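You operate a simulated robot arm through the tools that you are given. There is no shell and no other tool.

The job below is to be done with a simulated two-armed robot. You get a single attempt, and the scene is never put back.

JOB
Cure the purple puck for 15 seconds in the grey lamp box.
Fine: wait for the green lamp; the puck stays inside, the hood shut, the box on.
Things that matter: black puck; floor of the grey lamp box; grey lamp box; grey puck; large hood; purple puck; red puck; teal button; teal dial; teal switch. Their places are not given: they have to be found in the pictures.

Only the result counts: the job must be done as asked and must still hold three seconds after the hand-in. Knocking over, shifting, dropping, spilling or breaking anything else fails it.

ROBOT AND FRAMES
Two 7-joint arms with fingered hands on one trunk that stands fixed in place. Base frame: the origin is at the foot of the trunk, x ahead of it, y to its left, z up; the work surface is at about z = 791. Readings come in mm, degrees, newtons and seconds.
The left shoulder is at [70, 172, 1327], the right one opposite. Each reaches about 1156 mm from its shoulder. Payload 5 kg a hand.
Tool frame (each hand has its own): the origin (TCP) lies between the finger pads and is the grasp point; the fingertips stand 43 mm ahead of it; z points along the fingers, y is the line along which they close. The gripper opens to 144 mm; its body begins 50 mm behind the TCP. The gripper is a hand of 5 fingers: y runs from the thumb to the fingers, the wrist lies at [-21, -124, -221] in the tool frame.
Orientation is told as [roll, pitch, yaw] about the base's x, y, z axes, in that order, counted from this pose: with the fingers straight down and the wrist toward the robot, the tool's x, y and z point along [0, 1, 0], [1, 0, 0] and [0, 0, -1] of the base frame.

CONTROLS
- The arms move only by the tool jog_arm. It takes "left_deltas", "right_deltas" or both (then of equal length, played together; a hand with none holds still); each is a list of rows, each a list of 2 entries, a list of its own where there are three numbers: the shift along the tool's x, y, z in mm, then the turn, a rotation vector about the tool's x, y, z in degrees. In form: [[[tx, ty, tz], [rx, ry, rz]], ...]. A call has 1 to 20 rows; each row is the pose to reach, as a shift and turn from the pose commanded when the call began, along the tool's axes at that moment. Rows are played at 5 a second. More than 50 mm and 8.6 degrees between two rows, and nothing of the call is played. A pose out of reach is approached as far as the arm can. The call stops where the force on the tool passes 90 N (or 10 N more than at its start, if that is more) or the arm is blocked; 0.2 s more then pass. In this call time passes only in rows, and 0.2 s behind the last. It gives the time, the measured TCP pose, the force on the tool (base axes), the opening and the grip force at its end, in the units of the frame above (readings bear some noise), with the torque about the TCP (base axes, N m) and any sound that the robot's microphone picked up, and new pictures: "pictures" is both (left out), scene, wrist or none (wrist: the cameras of the hands that moved).
- Cameras (640 x 400 px; columns grow to the right, rows downward): "scene" is now at [123.5, 38.7, 1547.3]; the picture's right is [0.40, -0.92, 0.00], its down [-0.58, -0.25, -0.77] and it looks along [0.71, 0.31, -0.64] (base axes); focal length 327 px, centre (320, 200). "left" rides on the left gripper at [-86, -109, -168] in its tool frame; the picture's right is [-0.80, -0.28, 0.53], its down [0.54, -0.73, 0.42] and it looks along [0.27, 0.63, 0.73] (tool axes); focal length 275 px, centre (320, 200). "right" rides on the right gripper at [86, -108, -168] in its tool frame; the picture's right is [-0.80, 0.28, -0.53], its down [-0.54, -0.73, 0.42] and it looks along [-0.27, 0.63, 0.73] (tool axes); focal length 275 px, centre (320, 200).
- lift_body(by): slides the trunk up (or, below 0, down) by that many mm; the arms and the scene camera ride with it, the base frame stays. It gives what a move gives, with no picture.
- set_fingers(index, middle, ring, little, thumb_bend, thumb_turn, hand): sets how far each is bent, from 0 (flat) to 100 (curled in); at 30 the hand is open as for a grip, at 70 the pads meet at the TCP. One left out holds its place. A second passes; each finger stops where it meets its share of the squeeze, and holds until it gets a number again. It is the only way to open and close the hand. It gives what a move gives, with no picture; readings hold the bend of each and the force on index, middle, ring, little, thumb and palm. thumb_turn goes from beside the hand (0) to across from the fingers (100), as for a grip.
- aim_head(pan, tilt): turns the head with the scene camera to pan (to the left, within 86 degrees either way) and tilt (down, from -29 to 69), counted from straight ahead of the robot. It gives what a move gives, and a new picture of the scene camera.
- pixel_to_xyz(camera, pixels): for up to 12 pixels [column, row] of the newest picture of that camera ("zoom" is the newest enlarged one), the place [x, y, z] in the base frame of the surface seen there, good to about 2 mm, but the place of the scene camera against the robot may be out by one fixed shift of up to 12 mm in any direction. The clock stands still meanwhile.
- close_up(camera, box): a new picture of the part [left, top, right, bottom] of that camera's present view, enlarged. The clock stands still meanwhile.
- job_done(): hands the job in; it is judged then, once.

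Unless the task says otherwise, let go and move clear before handing in.

The tools are called after "Request:" as a command line: name --argument value ..., lists and objects as JSON in quotes. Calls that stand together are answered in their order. jog_arm: Moves the arms, as the interface text tells. Its arguments: {"type":"object","properties":{"left_deltas":{"type":"array"},"right_deltas":{"type":"array"},"pictures":{"type":"string","enum":["both","scene","wrist","none"]}},"required":[]} The other tools are called the same way: lift_body (by) moves the trunk up or down; set_fingers (index, middle, ring, little, thumb_bend, thumb_turn, hand) moves the fingers one by one; aim_head (pan, tilt) turns the head that bears the scene camera; pixel_to_xyz (camera, pixels) gives the place of the surface under pixels of a picture; close_up (camera, box) takes an enlarged picture of a part of a camera's view; job_done () hands the job in.

At the start:

```text
clock: 0.0
left_tcp_pos: [429.2, 540.9, 1177.4]
left_tcp_rot: [0.0, 0.0, 0.0]
left_force: [-0.5, -0.4, 0.5]
left_moment: [-0.03, 0.01, 0.0]
left_opening: 143.7
left_gripper_force: 0.1
left_shape: jaw
left_bend: [30.0, 30.0, 30.0, 30.0, 30.0, 98.0]
left_finger forces: [0.1, 0.0, 0.0, 0.1, 0.0, 0.0]
right_tcp_pos: [830.6, 23.2, 1194.6]
right_tcp_rot: [-0.1, -0.1, -0.1]
right_force: [-0.4, -0.6, -0.3]
right_moment: [0.02, 0.03, 0.01]
right_opening: 143.4
right_gripper_force: 0.1
right_shape: jaw
right_bend: [30.0, 30.0, 30.0, 30.0, 30.0, 98.0]
right_finger forces: [0.0, 0.0, 0.0, 0.1, 0.1, 0.0]
trunk travel left (down, up): [-425.0, 515.0]
head pan, tilt (commanded): [23.6, 39.4]
```

scene: 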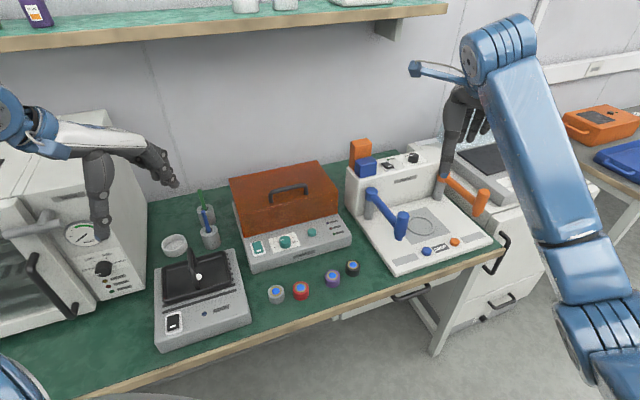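
right: 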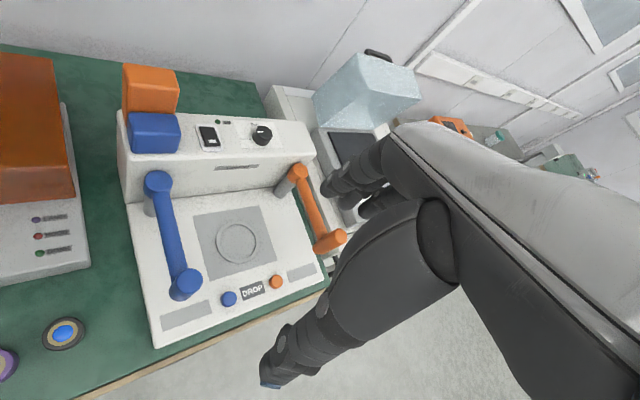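
left: 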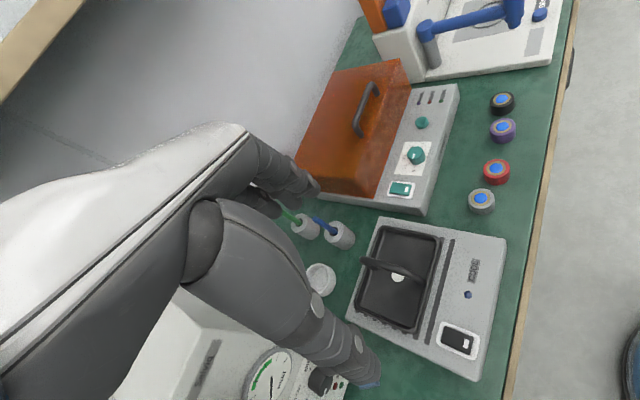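

The scene shows a grey box with an orange hood (around pixel 290,210) with teal controls, and four pucks at (276,293), (301,290), (332,278), (352,268). I take enlarged pictures first.

Request:
close_up --camera "scene" --box '[220, 150, 380, 310]'

Request:
close_up --camera "left" --box '[290, 50, 530, 220]'

Request:
pixel_to_xyz --camera "scene" --pixels '[[276, 289], [301, 287], [332, 275], [352, 265], [258, 248], [285, 242], [311, 232], [288, 190], [230, 180], [337, 185], [245, 235], [330, 165]]'

Request:
pixel_to_xyz --camera "left" --pixels '[[482, 197], [496, 168], [503, 127], [502, 101], [400, 189], [416, 156], [422, 122], [366, 108], [399, 62], [374, 195], [320, 75], [300, 170]]'

```text
2.50 times, centred on (300, 230) of scene
```

zoom: 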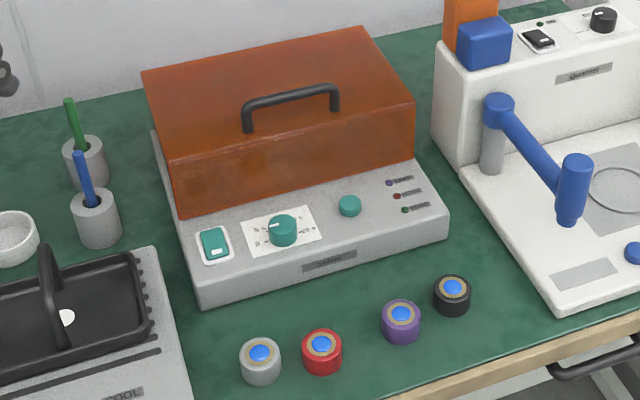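

```text
2.35 times, centred on (410, 135) of left
```

zoom: 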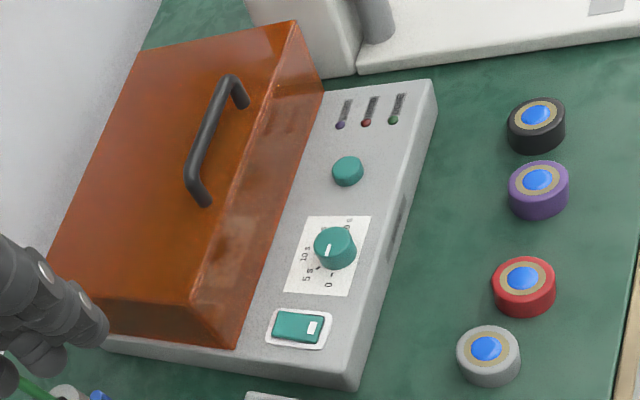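

```text
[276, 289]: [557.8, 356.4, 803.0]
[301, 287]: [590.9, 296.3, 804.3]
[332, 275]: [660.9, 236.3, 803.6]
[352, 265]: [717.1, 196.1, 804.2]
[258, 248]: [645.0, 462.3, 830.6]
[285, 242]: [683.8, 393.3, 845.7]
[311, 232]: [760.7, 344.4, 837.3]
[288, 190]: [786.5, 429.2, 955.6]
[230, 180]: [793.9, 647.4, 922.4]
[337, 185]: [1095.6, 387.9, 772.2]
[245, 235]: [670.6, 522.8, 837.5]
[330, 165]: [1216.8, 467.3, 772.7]
```

```text
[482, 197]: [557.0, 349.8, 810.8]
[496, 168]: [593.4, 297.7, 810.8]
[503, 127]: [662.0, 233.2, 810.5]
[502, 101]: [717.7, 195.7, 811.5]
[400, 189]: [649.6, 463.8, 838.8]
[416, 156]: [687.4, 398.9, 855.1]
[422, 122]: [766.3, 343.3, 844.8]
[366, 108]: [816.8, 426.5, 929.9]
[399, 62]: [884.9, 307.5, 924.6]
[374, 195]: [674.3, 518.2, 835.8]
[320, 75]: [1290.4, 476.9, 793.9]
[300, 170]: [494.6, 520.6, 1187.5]
```

The hood has a handle on top, and the controls are a rocker switch, a dial with "0 / 5 s / 10 s…" and a button; three lamps carry labels. I zoom further to read labels and to look for the hinge and dial marks.

Request:
close_up --camera "left" --box '[385, 80, 465, 130]'

Request:
close_up --camera "left" --box '[380, 130, 460, 205]'

Request:
close_up --camera "scene" --box '[240, 215, 355, 275]'

Request:
close_up --camera "scene" --box '[225, 155, 345, 235]'

```text
8.00 times, centred on (425, 105) of left
```

zoom: 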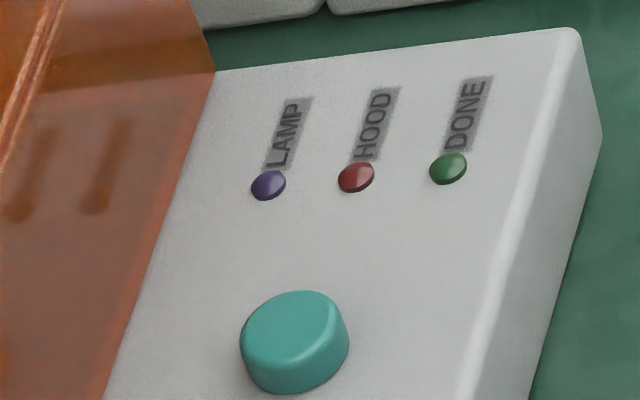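

```text
5.33 times, centred on (420, 168) of left
```

zoom: 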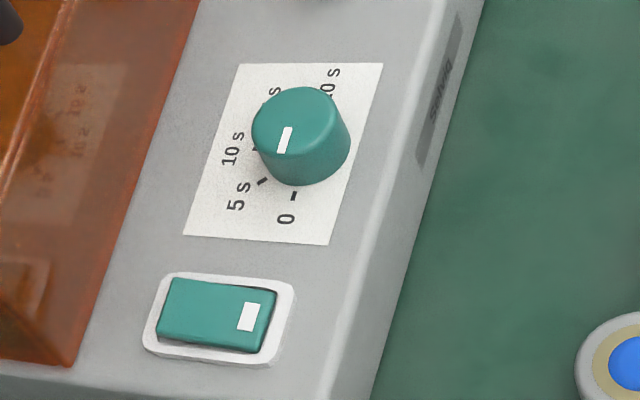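

```text
5.57 times, centred on (298, 245) of scene
```

zoom: 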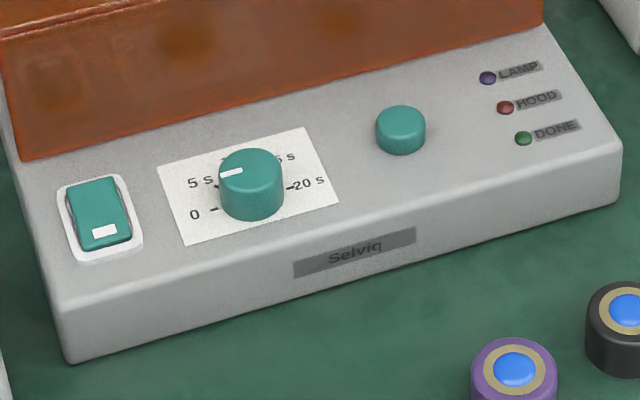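

```text
5.00 times, centred on (285, 195) of scene
```

zoom: 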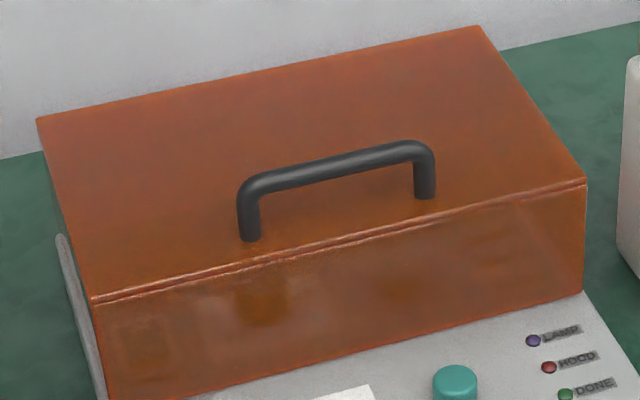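

The lamps read LAMP, HOOD, DONE; the dial marks go 0, 5, 10, 15, 20 s, and its pointer sits around 0–5. I now measure the box's corners, the handle and the hood with the left hand's camera.

Request:
close_up --camera "left" --box '[280, 40, 480, 220]'

```text
2.22 times, centred on (380, 130) of left
```

zoom: 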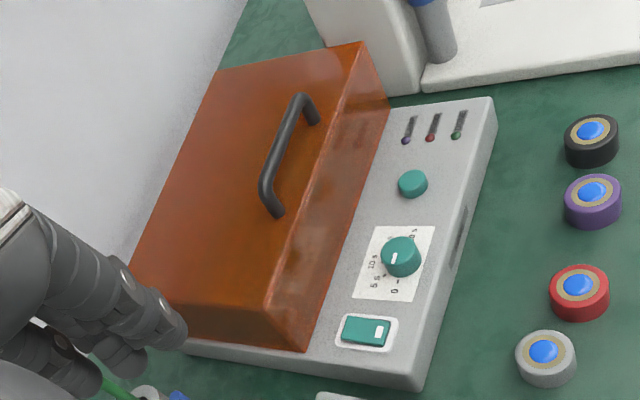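

Request:
pixel_to_xyz --camera "zoom" --pixels '[[410, 376], [488, 102], [390, 112], [307, 345], [270, 305], [358, 47], [224, 75], [272, 165], [298, 100], [266, 205], [312, 122], [140, 262]]'

Request:
pixel_to_xyz --camera "zoom" --pixels '[[355, 333], [380, 332], [366, 331], [403, 250], [394, 258], [412, 181], [396, 290], [414, 235], [408, 139], [458, 135], [372, 265], [431, 138]]'

Request:
pixel_to_xyz --camera "zoom" --pixels '[[590, 190], [569, 189], [615, 186], [592, 176], [592, 205], [592, 222], [590, 130], [577, 286], [543, 351], [330, 60], [200, 345], [500, 130]]'

```text
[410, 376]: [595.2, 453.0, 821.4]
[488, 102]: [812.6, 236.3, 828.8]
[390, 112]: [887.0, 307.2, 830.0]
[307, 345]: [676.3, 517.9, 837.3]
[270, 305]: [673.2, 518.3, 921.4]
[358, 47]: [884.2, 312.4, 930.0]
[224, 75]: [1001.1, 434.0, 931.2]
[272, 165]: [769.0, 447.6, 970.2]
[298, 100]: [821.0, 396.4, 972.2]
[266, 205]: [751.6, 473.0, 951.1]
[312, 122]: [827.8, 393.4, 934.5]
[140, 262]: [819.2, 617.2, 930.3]
```

```text
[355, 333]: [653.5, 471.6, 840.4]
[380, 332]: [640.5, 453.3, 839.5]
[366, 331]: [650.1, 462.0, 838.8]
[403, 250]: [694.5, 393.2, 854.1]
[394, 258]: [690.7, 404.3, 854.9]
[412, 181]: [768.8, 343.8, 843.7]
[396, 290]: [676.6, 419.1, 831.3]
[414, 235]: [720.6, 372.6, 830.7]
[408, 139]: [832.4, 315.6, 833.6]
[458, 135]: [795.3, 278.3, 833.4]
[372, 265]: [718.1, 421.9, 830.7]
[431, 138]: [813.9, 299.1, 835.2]
```

```text
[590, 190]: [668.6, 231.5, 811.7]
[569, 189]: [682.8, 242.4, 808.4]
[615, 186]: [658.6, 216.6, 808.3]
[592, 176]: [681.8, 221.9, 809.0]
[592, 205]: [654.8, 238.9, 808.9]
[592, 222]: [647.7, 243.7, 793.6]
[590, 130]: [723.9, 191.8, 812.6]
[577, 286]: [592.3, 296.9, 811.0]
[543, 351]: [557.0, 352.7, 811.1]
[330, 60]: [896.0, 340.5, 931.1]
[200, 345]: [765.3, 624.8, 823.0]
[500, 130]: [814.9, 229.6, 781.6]
```

Measured: base top z≈830, hood ≈295 × 169 × 100 mm with front-left top corner (673,518) and its width running along about [0.716,-0.698]; the handle bar sits near the front at about (792,430,966). I raise the trunk to look over the hood at its rear edge for the hinge.

Request:
lift_body --by 400

Request:
aim_head --pan 30 --tilt 50

Request:
close_up --camera "left" --box '[280, 40, 600, 240]'

```text
clock: 3.8
left_tcp_pos: [428.1, 541.5, 1577.5]
left_tcp_rot: [0.0, 0.0, 0.0]
left_force: [-0.3, 0.0, -0.5]
left_moment: [0.0, 0.03, 0.01]
left_opening: 143.4
left_gripper_force: 0.0
left_shape: jaw
left_bend: [30.0, 30.0, 30.0, 30.0, 30.0, 98.0]
left_finger forces: [0.1, 0.0, 0.0, 0.1, 0.0, 0.0]
right_tcp_pos: [831.2, 22.9, 1595.2]
right_tcp_rot: [0.0, 0.0, 0.0]
right_force: [-0.1, 0.6, -1.1]
right_moment: [0.01, -0.05, 0.06]
right_opening: 143.9
right_gripper_force: 0.0
right_shape: jaw
right_bend: [30.0, 30.0, 30.0, 30.0, 30.0, 98.0]
right_finger forces: [0.1, 0.0, 0.2, 0.0, 0.0, 0.0]
trunk travel left (down, up): [-825.0, 115.0]
head pan, tilt (commanded): [23.6, 39.4]
```

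```text
clock: 4.5
left_tcp_pos: [427.9, 540.4, 1577.8]
left_tcp_rot: [0.0, 0.0, 0.1]
left_force: [-0.5, -0.3, -0.2]
left_moment: [-0.01, -0.04, 0.0]
left_opening: 143.7
left_gripper_force: 0.1
left_shape: jaw
left_bend: [30.0, 30.0, 30.0, 30.0, 30.0, 98.0]
left_finger forces: [0.1, 0.0, 0.0, 0.0, 0.0, 0.0]
right_tcp_pos: [831.1, 24.6, 1595.9]
right_tcp_rot: [0.0, 0.0, 0.0]
right_force: [-0.1, 0.7, 0.0]
right_moment: [-0.02, 0.01, -0.02]
right_opening: 143.4
right_gripper_force: 0.1
right_shape: jaw
right_bend: [30.0, 30.0, 30.0, 30.0, 30.0, 98.0]
right_finger forces: [0.0, 0.0, 0.0, 0.0, 0.0, 0.1]
trunk travel left (down, up): [-825.0, 115.0]
head pan, tilt (commanded): [30.0, 50.0]
```

scene: 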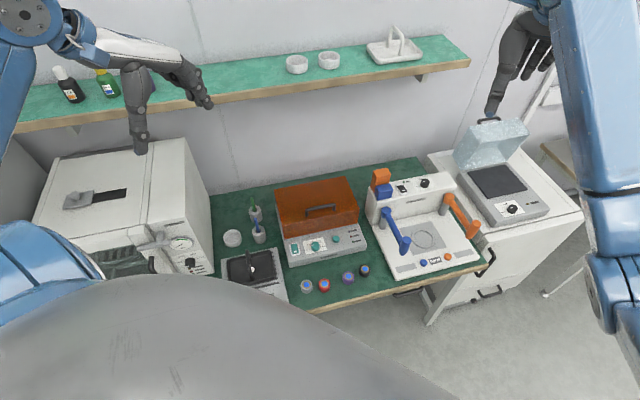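

```text
2.00 times, centred on (440, 140) of left
```

zoom: 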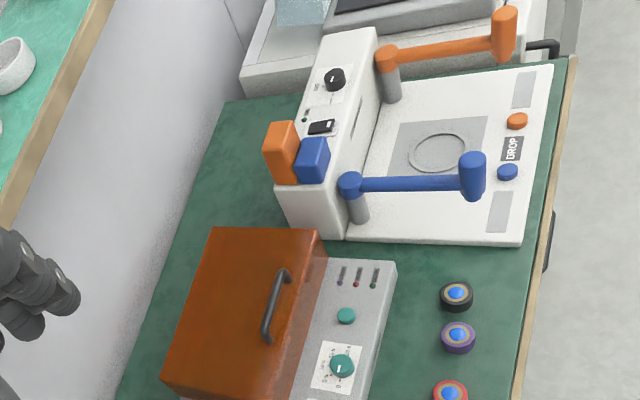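

A second device at the far right (pixel 490,150) shows its hood standing open on a rear hinge, so this hood probably works the same way. I measure wall, shelf and the rear of the hood.

Request:
pixel_to_xyz --camera "scene" --pixels '[[320, 85], [320, 130], [300, 175], [380, 165], [350, 178], [322, 208], [280, 190], [250, 130], [380, 70], [200, 110], [240, 190], [235, 238]]'

Request:
close_up --camera "scene" --box '[265, 165, 385, 265]'

Request:
close_up --camera "scene" --box '[440, 100, 580, 220]'

```text
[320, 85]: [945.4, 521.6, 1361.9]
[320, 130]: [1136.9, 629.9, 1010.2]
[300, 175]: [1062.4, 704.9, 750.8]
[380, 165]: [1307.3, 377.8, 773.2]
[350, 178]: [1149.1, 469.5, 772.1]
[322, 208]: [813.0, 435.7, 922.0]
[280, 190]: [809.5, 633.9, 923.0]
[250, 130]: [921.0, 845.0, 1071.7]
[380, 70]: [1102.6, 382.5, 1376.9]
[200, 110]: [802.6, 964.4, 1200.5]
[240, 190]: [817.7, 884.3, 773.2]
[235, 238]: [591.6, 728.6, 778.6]
```

```text
4.00 times, centred on (325, 215) of scene
```

zoom: 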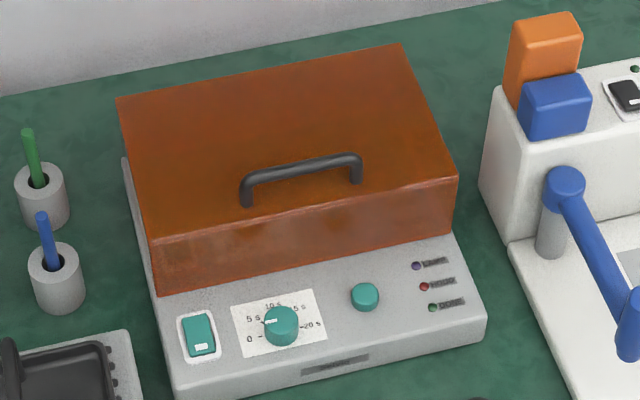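

```text
3.33 times, centred on (510, 160) of scene
```

zoom: 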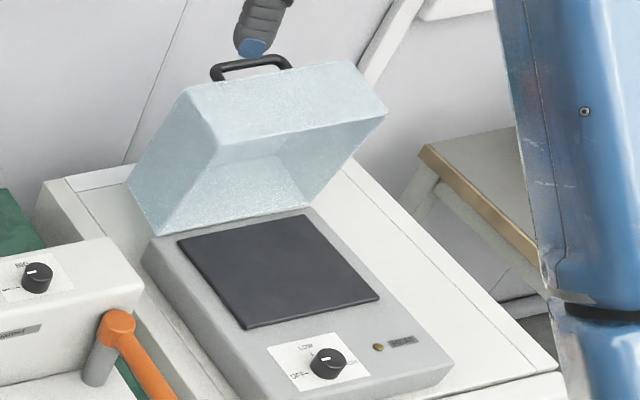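

The hood's handle, wall (about 400 mm behind the hood's front edge line) and a shelf at z≈1365 above the rear are located; nothing blocks opening. I lower the trunk back and bring the left hand above the handle, turned so that its closing line crosses the bar.

Request:
lift_body --by -430

Request:
aim_head --pan 30 --tilt 42

```text
refused: -430 is not a number from -400 to 400
```

```text
clock: 5.2
left_tcp_pos: [428.2, 542.0, 1577.2]
left_tcp_rot: [0.0, 0.1, 0.0]
left_force: [-0.1, -0.2, 0.0]
left_moment: [0.0, -0.02, -0.02]
left_opening: 143.7
left_gripper_force: 0.0
left_shape: jaw
left_bend: [30.0, 30.0, 30.0, 30.0, 30.0, 98.0]
left_finger forces: [0.0, 0.0, 0.0, 0.1, 0.0, 0.1]
right_tcp_pos: [832.1, 22.7, 1594.9]
right_tcp_rot: [0.0, 0.0, 0.0]
right_force: [-0.2, 0.1, 0.8]
right_moment: [-0.02, -0.02, -0.01]
right_opening: 143.9
right_gripper_force: 0.0
right_shape: jaw
right_bend: [30.0, 30.0, 30.0, 30.0, 30.0, 98.0]
right_finger forces: [0.0, 0.0, 0.0, 0.0, 0.0, 0.0]
trunk travel left (down, up): [-825.0, 115.0]
head pan, tilt (commanded): [30.0, 42.0]
```

scene: 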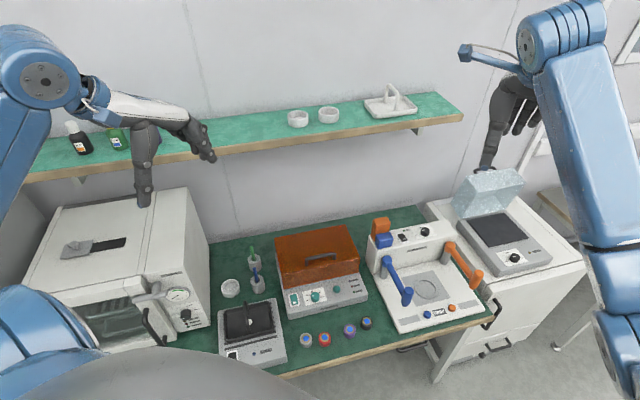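

The trunk step is limited to 400, so I lower it by 400 to its starting height.

Request:
lift_body --by -400

Request:
jog_arm --left_deltas '[[[-11, 36, 8], [0, 0, -4.6]], [[-22, 73, 16], [0, 0, -9.2]], [[-33, 109, 24], [0, 0, -13.8]], [[-44, 146, 32], [0, 0, -18.4]], [[-55, 182, 40], [0, 0, -23]], [[-66, 219, 48], [0, 0, -27.5]], [[-78, 255, 56], [0, 0, -32]], [[-89, 292, 64], [0, 0, -36.6]], [[-100, 328, 70], [0, 0, -41.2]], [[-111, 364, 77], [0, 0, -45.7]]]'

```text
clock: 9.1
left_tcp_pos: [427.1, 540.6, 1177.9]
left_tcp_rot: [0.0, 0.0, 0.0]
left_force: [-0.5, 0.2, 0.2]
left_moment: [0.0, -0.01, 0.02]
left_opening: 143.8
left_gripper_force: 0.0
left_shape: jaw
left_bend: [30.0, 30.0, 30.0, 30.0, 30.0, 98.0]
left_finger forces: [0.0, 0.0, 0.1, 0.1, 0.1, 0.1]
right_tcp_pos: [831.1, 23.7, 1196.1]
right_tcp_rot: [0.0, 0.0, 0.0]
right_force: [0.0, -0.8, -0.2]
right_moment: [0.01, -0.02, 0.02]
right_opening: 143.7
right_gripper_force: 0.0
right_shape: jaw
right_bend: [30.0, 30.0, 30.0, 30.0, 30.0, 98.0]
right_finger forces: [0.1, 0.0, 0.0, 0.1, 0.1, 0.0]
trunk travel left (down, up): [-425.0, 515.0]
head pan, tilt (commanded): [30.0, 42.0]
```

```text
clock: 11.3
left_tcp_pos: [794.5, 429.3, 1098.7]
left_tcp_rot: [0.2, 0.0, 45.7]
left_force: [0.3, 0.2, -0.4]
left_moment: [0.01, -0.01, -0.02]
left_opening: 143.9
left_gripper_force: 0.0
left_shape: jaw
left_bend: [30.0, 30.0, 30.0, 30.0, 30.0, 98.0]
left_finger forces: [0.0, 0.1, 0.0, 0.0, 0.1, 0.0]
right_tcp_pos: [833.2, 21.6, 1192.5]
right_tcp_rot: [0.0, 0.1, 0.0]
right_force: [0.8, -0.5, 0.2]
right_moment: [0.03, 0.02, 0.04]
right_opening: 143.6
right_gripper_force: 0.1
right_shape: jaw
right_bend: [30.0, 30.0, 30.0, 30.0, 30.0, 98.0]
right_finger forces: [0.0, 0.0, 0.1, 0.1, 0.0, 0.0]
trunk travel left (down, up): [-425.0, 515.0]
head pan, tilt (commanded): [30.0, 42.0]
```

scene: 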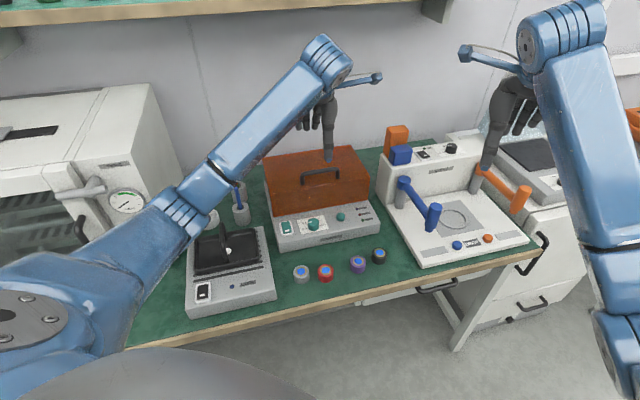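
left: 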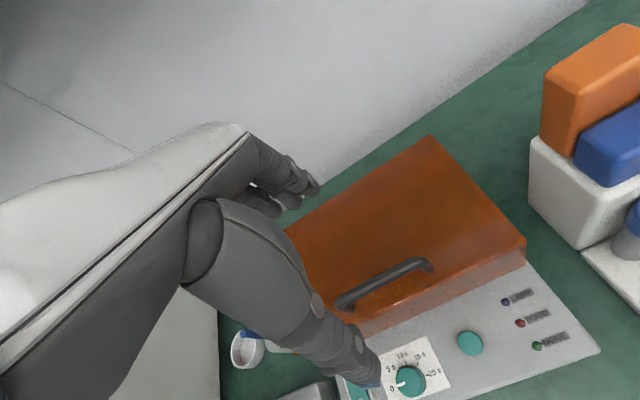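

The left hand hovers above the handle (bar at about pixels 350–430, 265–300 in the left picture). I zoom in and measure the bar precisely.

Request:
close_up --camera "left" --box '[280, 120, 600, 400]'

Request:
pixel_to_xyz --camera "left" --pixels '[[345, 303], [365, 288], [385, 277], [405, 266], [425, 262], [388, 281], [430, 270], [352, 306], [430, 137], [523, 240], [400, 320], [300, 230]]'

```text
1.43 times, centred on (440, 260) of left
```

zoom: 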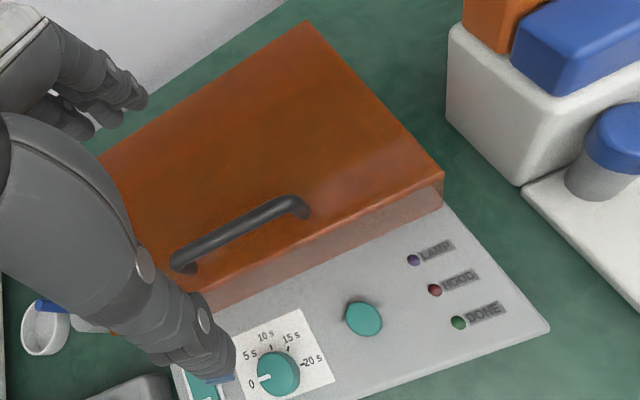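

```text
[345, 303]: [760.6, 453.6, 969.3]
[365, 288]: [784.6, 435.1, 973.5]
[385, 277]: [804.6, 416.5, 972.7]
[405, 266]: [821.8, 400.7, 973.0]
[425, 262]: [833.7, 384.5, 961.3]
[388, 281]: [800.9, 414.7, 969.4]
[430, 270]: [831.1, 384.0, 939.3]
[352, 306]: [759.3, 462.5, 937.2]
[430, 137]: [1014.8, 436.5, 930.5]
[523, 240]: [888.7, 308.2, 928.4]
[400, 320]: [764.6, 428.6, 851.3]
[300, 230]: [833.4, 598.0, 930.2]
```

The bar's axis is near (795,424,967), about 37 mm above the hood top, and the dial's pointer points at 0. I try a part-closed hand shape here in free air to see where the fingertips go.

Request:
set_fingers --hand "left" --index 55 --middle 55 --ring 55 --little 55 --thumb_bend 55

Request:
close_up --camera "left" --box '[160, 100, 480, 400]'

Request:
close_up --camera "scene" --box '[240, 60, 400, 220]'

Request:
close_up --camera "right" --box '[0, 0, 320, 200]'

```text
clock: 12.3
left_tcp_pos: [792.8, 431.1, 1100.3]
left_tcp_rot: [0.0, 0.1, 45.7]
left_force: [0.3, 0.6, -0.1]
left_moment: [0.01, -0.03, 0.0]
left_opening: 60.9
left_gripper_force: 0.1
left_shape: fingers
left_bend: [55.0, 55.0, 55.0, 55.0, 55.0, 98.0]
left_finger forces: [0.0, 0.1, 0.0, 0.0, 0.0, 0.0]
right_tcp_pos: [830.9, 23.2, 1193.9]
right_tcp_rot: [0.1, -0.1, -0.1]
right_force: [0.5, 0.2, 0.3]
right_moment: [0.03, 0.02, 0.01]
right_opening: 143.5
right_gripper_force: 0.1
right_shape: jaw
right_bend: [30.0, 30.0, 30.0, 30.0, 30.0, 98.0]
right_finger forces: [0.0, 0.0, 0.0, 0.1, 0.0, 0.1]
trunk travel left (down, up): [-425.0, 515.0]
head pan, tilt (commanded): [30.0, 42.0]
```

```text
1.33 times, centred on (320, 250) of left
```

zoom: 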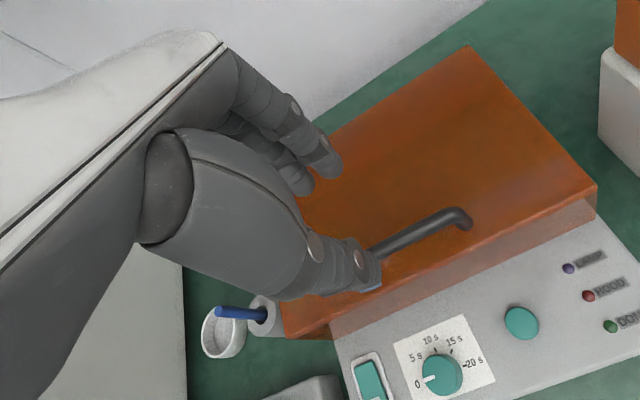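

```text
2.50 times, centred on (320, 140) of scene
```

zoom: 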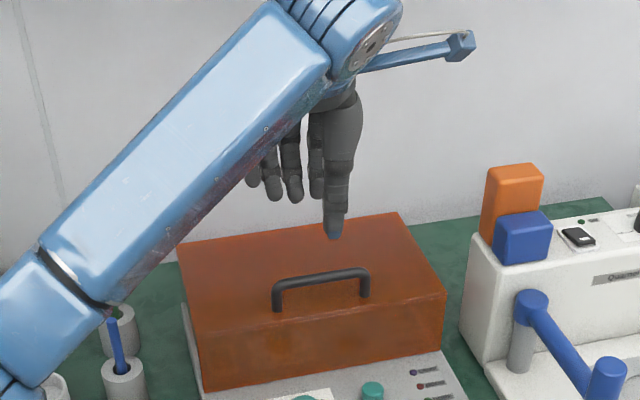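

```text
2.00 times, centred on (160, 100) of right
```

zoom: 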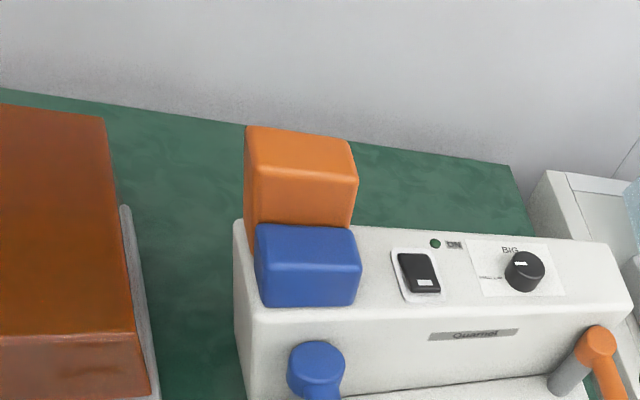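

The fingers are half-closed, with the thumb tip in the left zoom at (370,275). I measure the fingertip places.

Request:
pixel_to_xyz --camera "left" --pixels '[[440, 308], [428, 288], [405, 250], [400, 225], [380, 243], [438, 300]]'

Request:
pixel_to_xyz --camera "scene" --pixels '[[373, 154], [373, 145], [365, 137], [358, 138], [350, 138], [342, 132]]'

Request:
close_up --camera "scene" --box '[295, 80, 375, 170]'

```text
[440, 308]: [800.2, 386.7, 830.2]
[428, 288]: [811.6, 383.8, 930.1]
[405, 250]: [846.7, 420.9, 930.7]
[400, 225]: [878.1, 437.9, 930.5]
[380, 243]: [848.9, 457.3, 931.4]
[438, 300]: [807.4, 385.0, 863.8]
```

```text
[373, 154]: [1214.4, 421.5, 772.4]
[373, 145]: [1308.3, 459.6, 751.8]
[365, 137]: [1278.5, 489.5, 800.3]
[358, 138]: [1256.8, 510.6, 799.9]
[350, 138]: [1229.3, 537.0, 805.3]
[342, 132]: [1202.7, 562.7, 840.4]
```

```text
4.44 times, centred on (335, 125) of scene
```

zoom: 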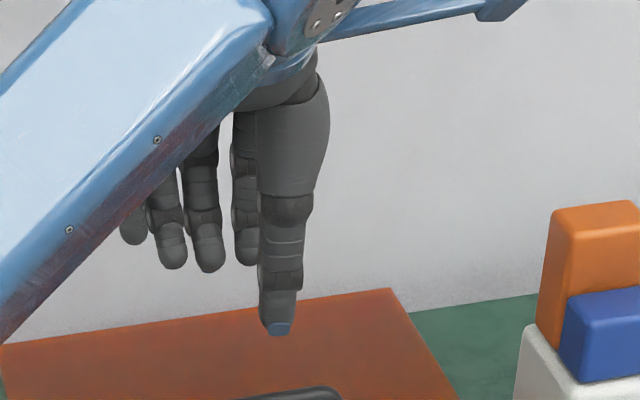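

I recompute the pixel spots: thumb tip ≈(357,303) in the left picture and ≈(325,153) in the scene.

Request:
pixel_to_xyz --camera "left" --pixels '[[357, 305], [352, 295], [345, 290], [331, 226], [327, 218], [309, 241], [300, 232]]'

Request:
pixel_to_xyz --camera "scene" --pixels '[[325, 154], [326, 148], [318, 138], [310, 138], [302, 138], [293, 133]]'

```text
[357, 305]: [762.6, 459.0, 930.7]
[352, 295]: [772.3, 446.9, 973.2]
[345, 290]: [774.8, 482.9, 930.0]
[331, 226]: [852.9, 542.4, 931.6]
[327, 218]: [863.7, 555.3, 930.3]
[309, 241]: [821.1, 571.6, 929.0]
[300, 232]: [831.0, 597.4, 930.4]
```

```text
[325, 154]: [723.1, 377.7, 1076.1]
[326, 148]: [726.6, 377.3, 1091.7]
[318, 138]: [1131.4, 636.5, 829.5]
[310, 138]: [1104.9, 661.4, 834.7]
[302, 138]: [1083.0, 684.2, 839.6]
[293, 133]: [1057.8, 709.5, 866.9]
```

Some of those pixels missed the hand, so I take a fresh zoom and query it directly.

Request:
close_up --camera "left" --box '[180, 150, 420, 300]'

```text
2.67 times, centred on (300, 225) of left
```

zoom: 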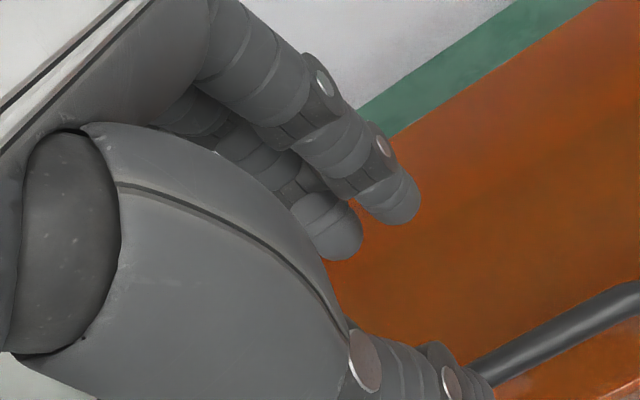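

Request:
pixel_to_xyz --camera "zoom" --pixels '[[405, 215], [390, 200], [345, 250], [330, 235], [480, 385], [440, 360], [410, 175]]'

Request:
close_up --camera "left" --box '[280, 220, 440, 320]'

```text
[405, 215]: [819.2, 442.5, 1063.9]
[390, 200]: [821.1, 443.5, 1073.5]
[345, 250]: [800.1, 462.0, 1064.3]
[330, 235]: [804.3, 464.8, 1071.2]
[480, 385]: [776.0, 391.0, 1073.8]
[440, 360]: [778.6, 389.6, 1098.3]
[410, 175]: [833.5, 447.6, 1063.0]
```

```text
4.00 times, centred on (360, 270) of left
```

zoom: 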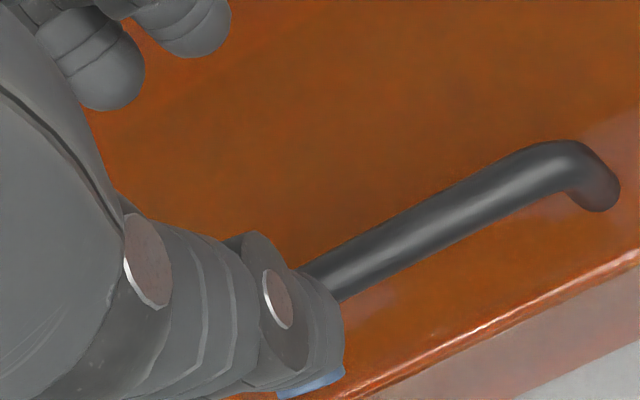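

Request:
pixel_to_xyz --camera "zoom" --pixels '[[315, 385], [335, 372], [300, 330], [330, 330], [215, 30], [180, 50], [140, 80], [110, 100]]'

```text
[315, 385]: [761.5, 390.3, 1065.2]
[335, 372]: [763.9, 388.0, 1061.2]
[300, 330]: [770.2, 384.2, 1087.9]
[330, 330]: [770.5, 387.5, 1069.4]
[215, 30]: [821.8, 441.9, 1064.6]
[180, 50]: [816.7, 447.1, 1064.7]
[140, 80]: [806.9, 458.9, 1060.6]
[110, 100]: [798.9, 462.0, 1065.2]
```

At this bend the index tip is ~26 mm to the rear and the thumb ~40 mm to the front of the TCP, tips ~40 mm ahead; ring and little would not fit between the handle's legs. I curl those two away, and descend with thumb, index and middle straddling the bar.

Request:
set_fingers --hand "left" --index 52 --middle 52 --ring 100 --little 100 --thumb_bend 52

Request:
jog_arm --left_deltas '[[[-18, 0, 20], [0, 0, 0]], [[-18, -1, 45], [0, 0, 0]], [[-18, -2, 70], [0, 0, 0]]]'

Request:
close_up --camera "left" --box '[200, 150, 520, 350]'

```text
clock: 13.3
left_tcp_pos: [792.2, 431.0, 1099.8]
left_tcp_rot: [-0.1, -0.1, 45.7]
left_force: [-0.2, 0.5, 0.8]
left_moment: [0.0, 0.02, 0.01]
left_opening: 71.2
left_gripper_force: 0.0
left_shape: fingers
left_bend: [52.0, 52.0, 100.0, 100.0, 52.0, 98.0]
left_finger forces: [0.0, 0.0, 0.1, 0.0, 0.0, 0.1]
right_tcp_pos: [832.3, 24.0, 1195.4]
right_tcp_rot: [0.0, 0.0, 0.0]
right_force: [-0.2, -0.5, 0.0]
right_moment: [0.01, 0.01, 0.01]
right_opening: 143.7
right_gripper_force: 0.0
right_shape: jaw
right_bend: [30.0, 30.0, 30.0, 30.0, 30.0, 98.0]
right_finger forces: [0.0, 0.1, 0.0, 0.0, 0.0, 0.0]
trunk travel left (down, up): [-425.0, 515.0]
head pan, tilt (commanded): [30.0, 42.0]
```

```text
clock: 14.1
left_tcp_pos: [803.2, 416.5, 1031.9]
left_tcp_rot: [0.0, 0.0, 45.7]
left_force: [-0.5, 0.3, 0.4]
left_moment: [-0.02, 0.01, 0.01]
left_opening: 70.6
left_gripper_force: 0.0
left_shape: fingers
left_bend: [52.0, 52.0, 100.0, 100.0, 52.0, 98.0]
left_finger forces: [0.0, 0.0, 0.1, 0.0, 0.0, 0.0]
right_tcp_pos: [831.9, 23.4, 1195.5]
right_tcp_rot: [0.0, 0.0, 0.0]
right_force: [0.9, -0.2, 0.2]
right_moment: [0.02, 0.02, 0.0]
right_opening: 143.8
right_gripper_force: 0.1
right_shape: jaw
right_bend: [30.0, 30.0, 30.0, 30.0, 30.0, 98.0]
right_finger forces: [0.0, 0.1, 0.1, 0.1, 0.1, 0.0]
trunk travel left (down, up): [-425.0, 515.0]
head pan, tilt (commanded): [30.0, 42.0]
```

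scene: 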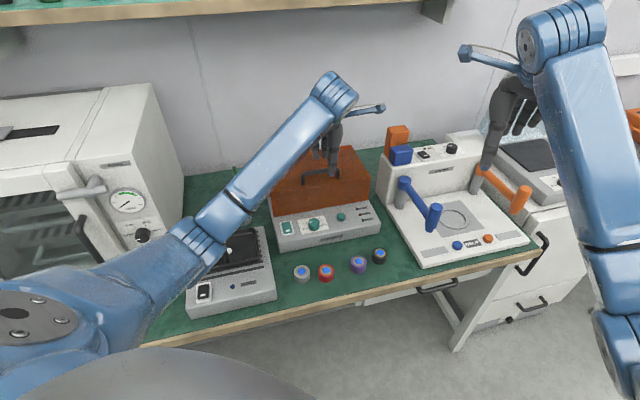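
left: 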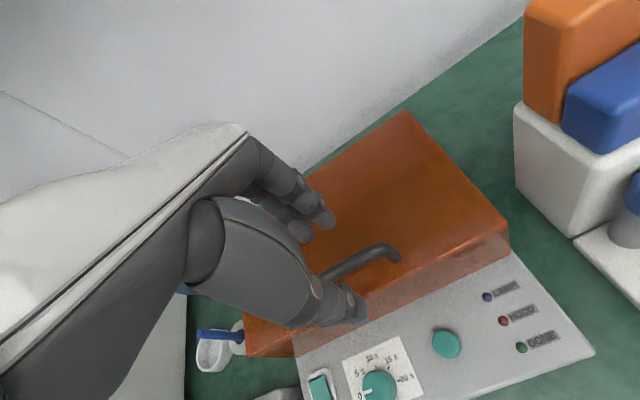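

```text
2.00 times, centred on (360, 250) of left
```

zoom: 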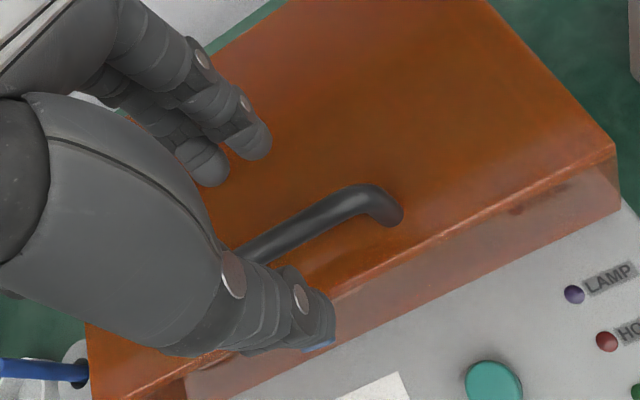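

The thumb (front) and index/middle (rear) straddle the bar in the left zoom. I go down the last 42 mm.

Request:
jog_arm --left_deltas '[[[0, 0, 20], [0, 0, 0]], [[0, 0, 41], [0, 0, 0]]]'

Request:
close_up --camera "left" --box '[200, 150, 520, 350]'

Request:
close_up --camera "scene" --box '[260, 100, 400, 220]'

```text
clock: 14.7
left_tcp_pos: [805.1, 416.6, 989.4]
left_tcp_rot: [0.0, 0.0, 45.7]
left_force: [0.6, 0.2, 0.6]
left_moment: [0.03, 0.04, -0.01]
left_opening: 70.9
left_gripper_force: 0.0
left_shape: fingers
left_bend: [52.0, 52.0, 100.0, 100.0, 52.0, 98.0]
left_finger forces: [0.0, 0.0, 0.0, 0.0, 0.0, 0.0]
right_tcp_pos: [832.8, 22.4, 1195.3]
right_tcp_rot: [0.0, 0.1, -0.1]
right_force: [-0.5, 0.2, 0.1]
right_moment: [-0.01, 0.02, 0.0]
right_opening: 143.6
right_gripper_force: 0.0
right_shape: jaw
right_bend: [30.0, 30.0, 30.0, 30.0, 30.0, 98.0]
right_finger forces: [0.0, 0.0, 0.1, 0.0, 0.0, 0.1]
trunk travel left (down, up): [-425.0, 515.0]
head pan, tilt (commanded): [30.0, 42.0]
```

scene: 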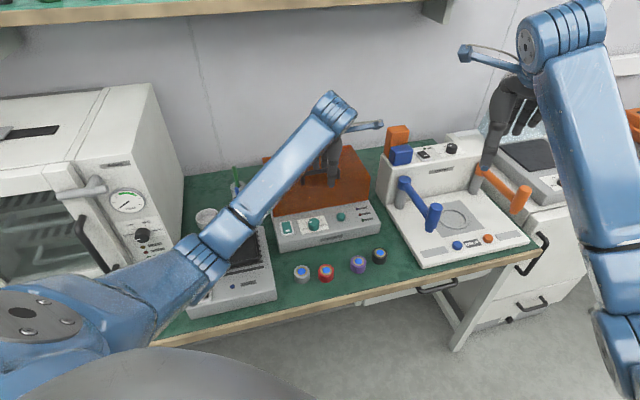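
left: 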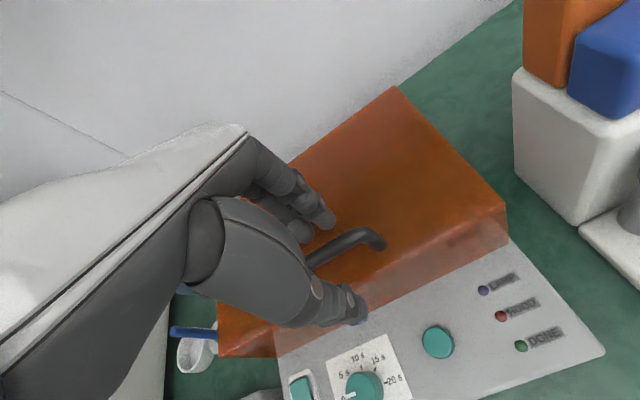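

```text
2.00 times, centred on (360, 250) of left
```

zoom: 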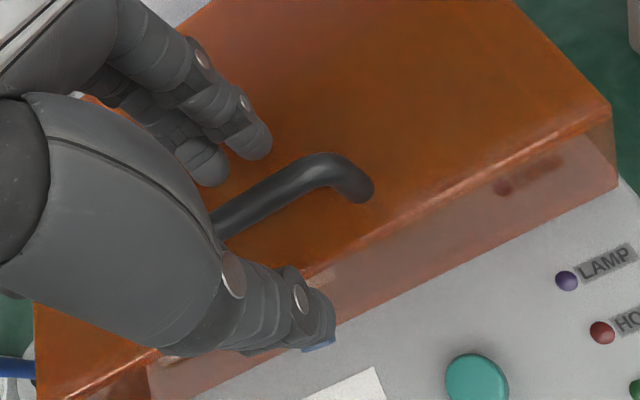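

```text
3.33 times, centred on (330, 160) of scene
```

zoom: 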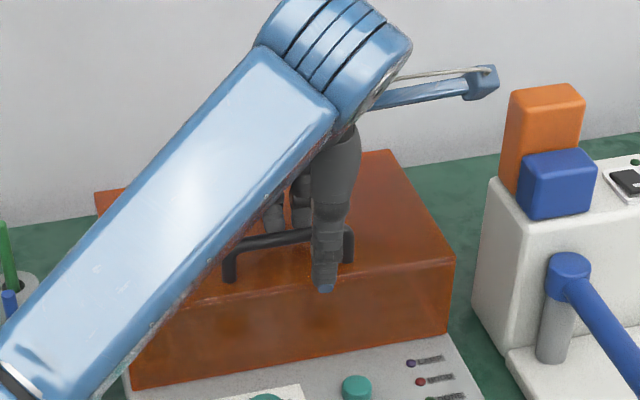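

The hand straddles the bar freely. I close thumb, index and middle gently on it.

Request:
set_fingers --hand "left" --index 66 --middle 66 --thumb_bend 66

Request:
close_up --camera "left" --box '[200, 150, 520, 350]'

```text
clock: 15.7
left_tcp_pos: [803.3, 415.7, 989.0]
left_tcp_rot: [0.0, 0.1, 45.7]
left_force: [0.6, 0.2, -0.2]
left_moment: [0.01, 0.0, -0.01]
left_opening: 21.9
left_gripper_force: 0.0
left_shape: fingers
left_bend: [66.0, 66.0, 100.0, 100.0, 66.0, 98.0]
left_finger forces: [0.0, 0.0, 0.0, 0.1, 0.0, 0.0]
right_tcp_pos: [833.0, 22.9, 1196.0]
right_tcp_rot: [0.1, 0.0, -0.1]
right_force: [0.3, -0.2, 0.2]
right_moment: [0.03, 0.0, -0.01]
right_opening: 143.5
right_gripper_force: 0.0
right_shape: jaw
right_bend: [30.0, 30.0, 30.0, 30.0, 30.0, 98.0]
right_finger forces: [0.0, 0.1, 0.0, 0.0, 0.0, 0.1]
trunk travel left (down, up): [-425.0, 515.0]
head pan, tilt (commanded): [30.0, 42.0]
```

```text
2.00 times, centred on (360, 250) of left
```

zoom: 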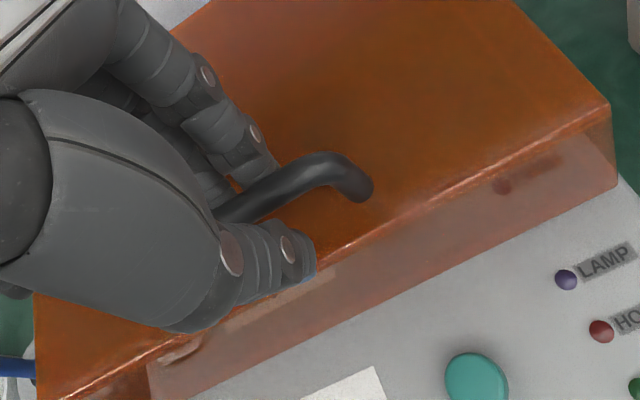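

The bar is caged with 22 mm opening, no contact yet. I close a little more for a light grip.

Request:
set_fingers --hand "left" --index 70 --middle 70 --thumb_bend 70

```text
clock: 16.7
left_tcp_pos: [804.2, 417.3, 988.1]
left_tcp_rot: [-0.1, 0.1, 45.6]
left_force: [4.1, 4.7, -2.3]
left_moment: [0.09, -0.09, -0.01]
left_opening: 12.2
left_gripper_force: 2.7
left_shape: fingers
left_bend: [68.0, 68.0, 100.0, 100.0, 70.0, 98.0]
left_finger forces: [3.0, 2.4, 0.0, 0.0, 0.2, 0.0]
right_tcp_pos: [833.1, 23.3, 1195.2]
right_tcp_rot: [0.1, 0.2, -0.1]
right_force: [-0.2, 0.4, 0.3]
right_moment: [0.03, -0.02, 0.01]
right_opening: 143.6
right_gripper_force: 0.0
right_shape: jaw
right_bend: [30.0, 30.0, 30.0, 30.0, 30.0, 98.0]
right_finger forces: [0.0, 0.1, 0.1, 0.0, 0.0, 0.1]
trunk travel left (down, up): [-425.0, 515.0]
head pan, tilt (commanded): [30.0, 42.0]
```

The index and middle touch the bar (3 N) and the thumb barely does. I try the first 10° of an opening arc about the rear bottom edge, watching force and pictures.

Request:
jog_arm --left_deltas '[[[0, 3, 0], [0, 0, 0]], [[0, 9, -7], [0, 0, 0]], [[0, 15.5, -13.6], [0, 0, 0]], [[0, 22, -20], [0, 0, 0]], [[0, 29, -26], [0, 0, 0]]]'

Request:
close_up --camera "left" --box '[200, 120, 520, 380]'

Request:
close_up --camera "scene" --box '[240, 100, 400, 260]'

```text
clock: 17.9
left_tcp_pos: [822.6, 437.7, 1016.1]
left_tcp_rot: [-0.1, 0.1, 45.7]
left_force: [-1.4, -3.5, 0.0]
left_moment: [-0.04, 0.02, -0.02]
left_opening: 12.9
left_gripper_force: 2.5
left_shape: fingers
left_bend: [69.0, 69.0, 100.0, 100.0, 68.0, 97.0]
left_finger forces: [1.1, 1.2, 0.0, 0.0, 2.9, 0.1]
right_tcp_pos: [832.2, 21.8, 1195.0]
right_tcp_rot: [0.1, -0.1, 0.1]
right_force: [-0.4, -0.2, -0.4]
right_moment: [0.0, 0.0, -0.01]
right_opening: 143.6
right_gripper_force: 0.1
right_shape: jaw
right_bend: [30.0, 30.0, 30.0, 30.0, 30.0, 98.0]
right_finger forces: [0.1, 0.1, 0.0, 0.1, 0.1, 0.1]
trunk travel left (down, up): [-425.0, 515.0]
head pan, tilt (commanded): [30.0, 42.0]
```

scene: 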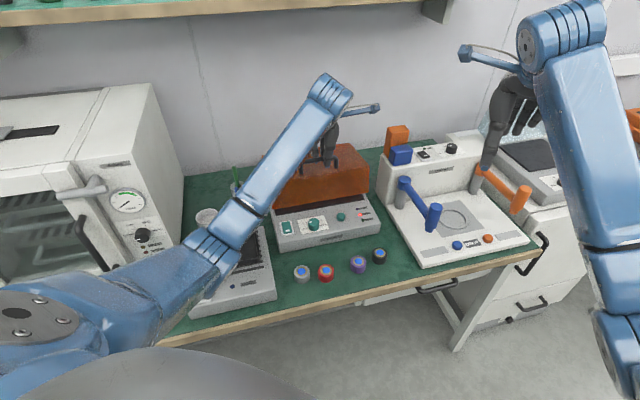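
left: 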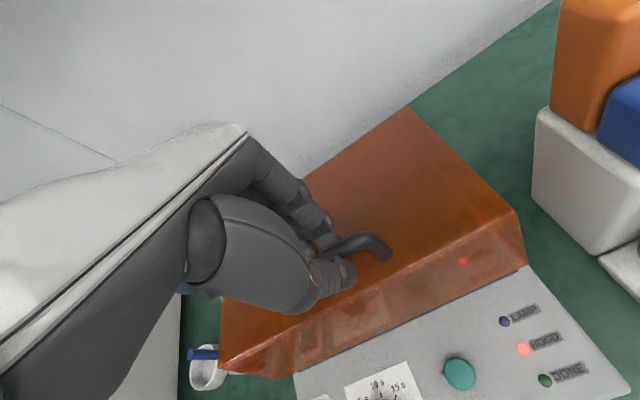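

```text
1.54 times, centred on (360, 250) of left
```

zoom: 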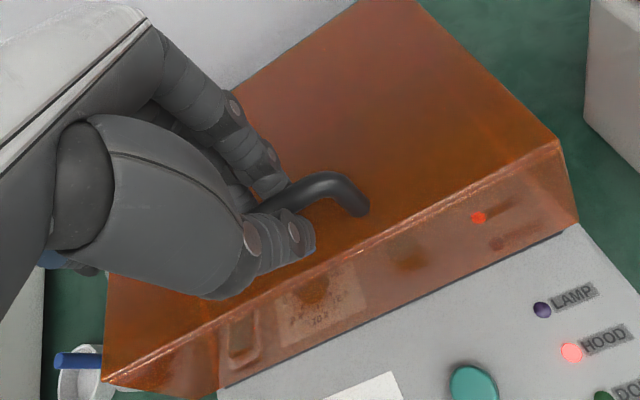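

```text
2.50 times, centred on (320, 180) of scene
```

zoom: 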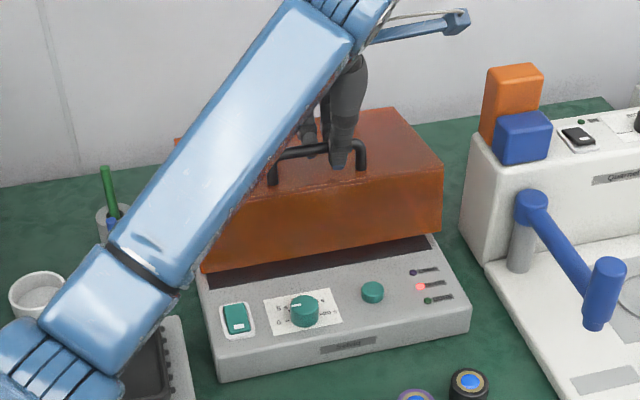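

The hood swings up on its rear hinge and the red HOOD lamp lit, with only ~4 N of load. I measure the lip and top to check the hinge line before going on.

Request:
pixel_to_xyz --camera "left" --pixels '[[526, 262], [514, 207], [410, 110], [500, 200], [420, 130], [470, 180], [400, 250]]'

Request:
pixel_to_xyz --camera "scene" --pixels '[[366, 189], [340, 195], [368, 171], [352, 146], [300, 203]]'

```text
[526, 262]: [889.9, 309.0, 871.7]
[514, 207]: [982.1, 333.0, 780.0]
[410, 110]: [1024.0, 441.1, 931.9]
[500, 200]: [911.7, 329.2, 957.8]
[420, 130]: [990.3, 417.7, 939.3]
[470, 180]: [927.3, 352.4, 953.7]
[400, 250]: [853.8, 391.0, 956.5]
```

```text
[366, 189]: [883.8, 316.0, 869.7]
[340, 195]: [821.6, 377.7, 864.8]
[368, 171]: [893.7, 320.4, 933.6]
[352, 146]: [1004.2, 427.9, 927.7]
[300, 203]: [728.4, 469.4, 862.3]
```

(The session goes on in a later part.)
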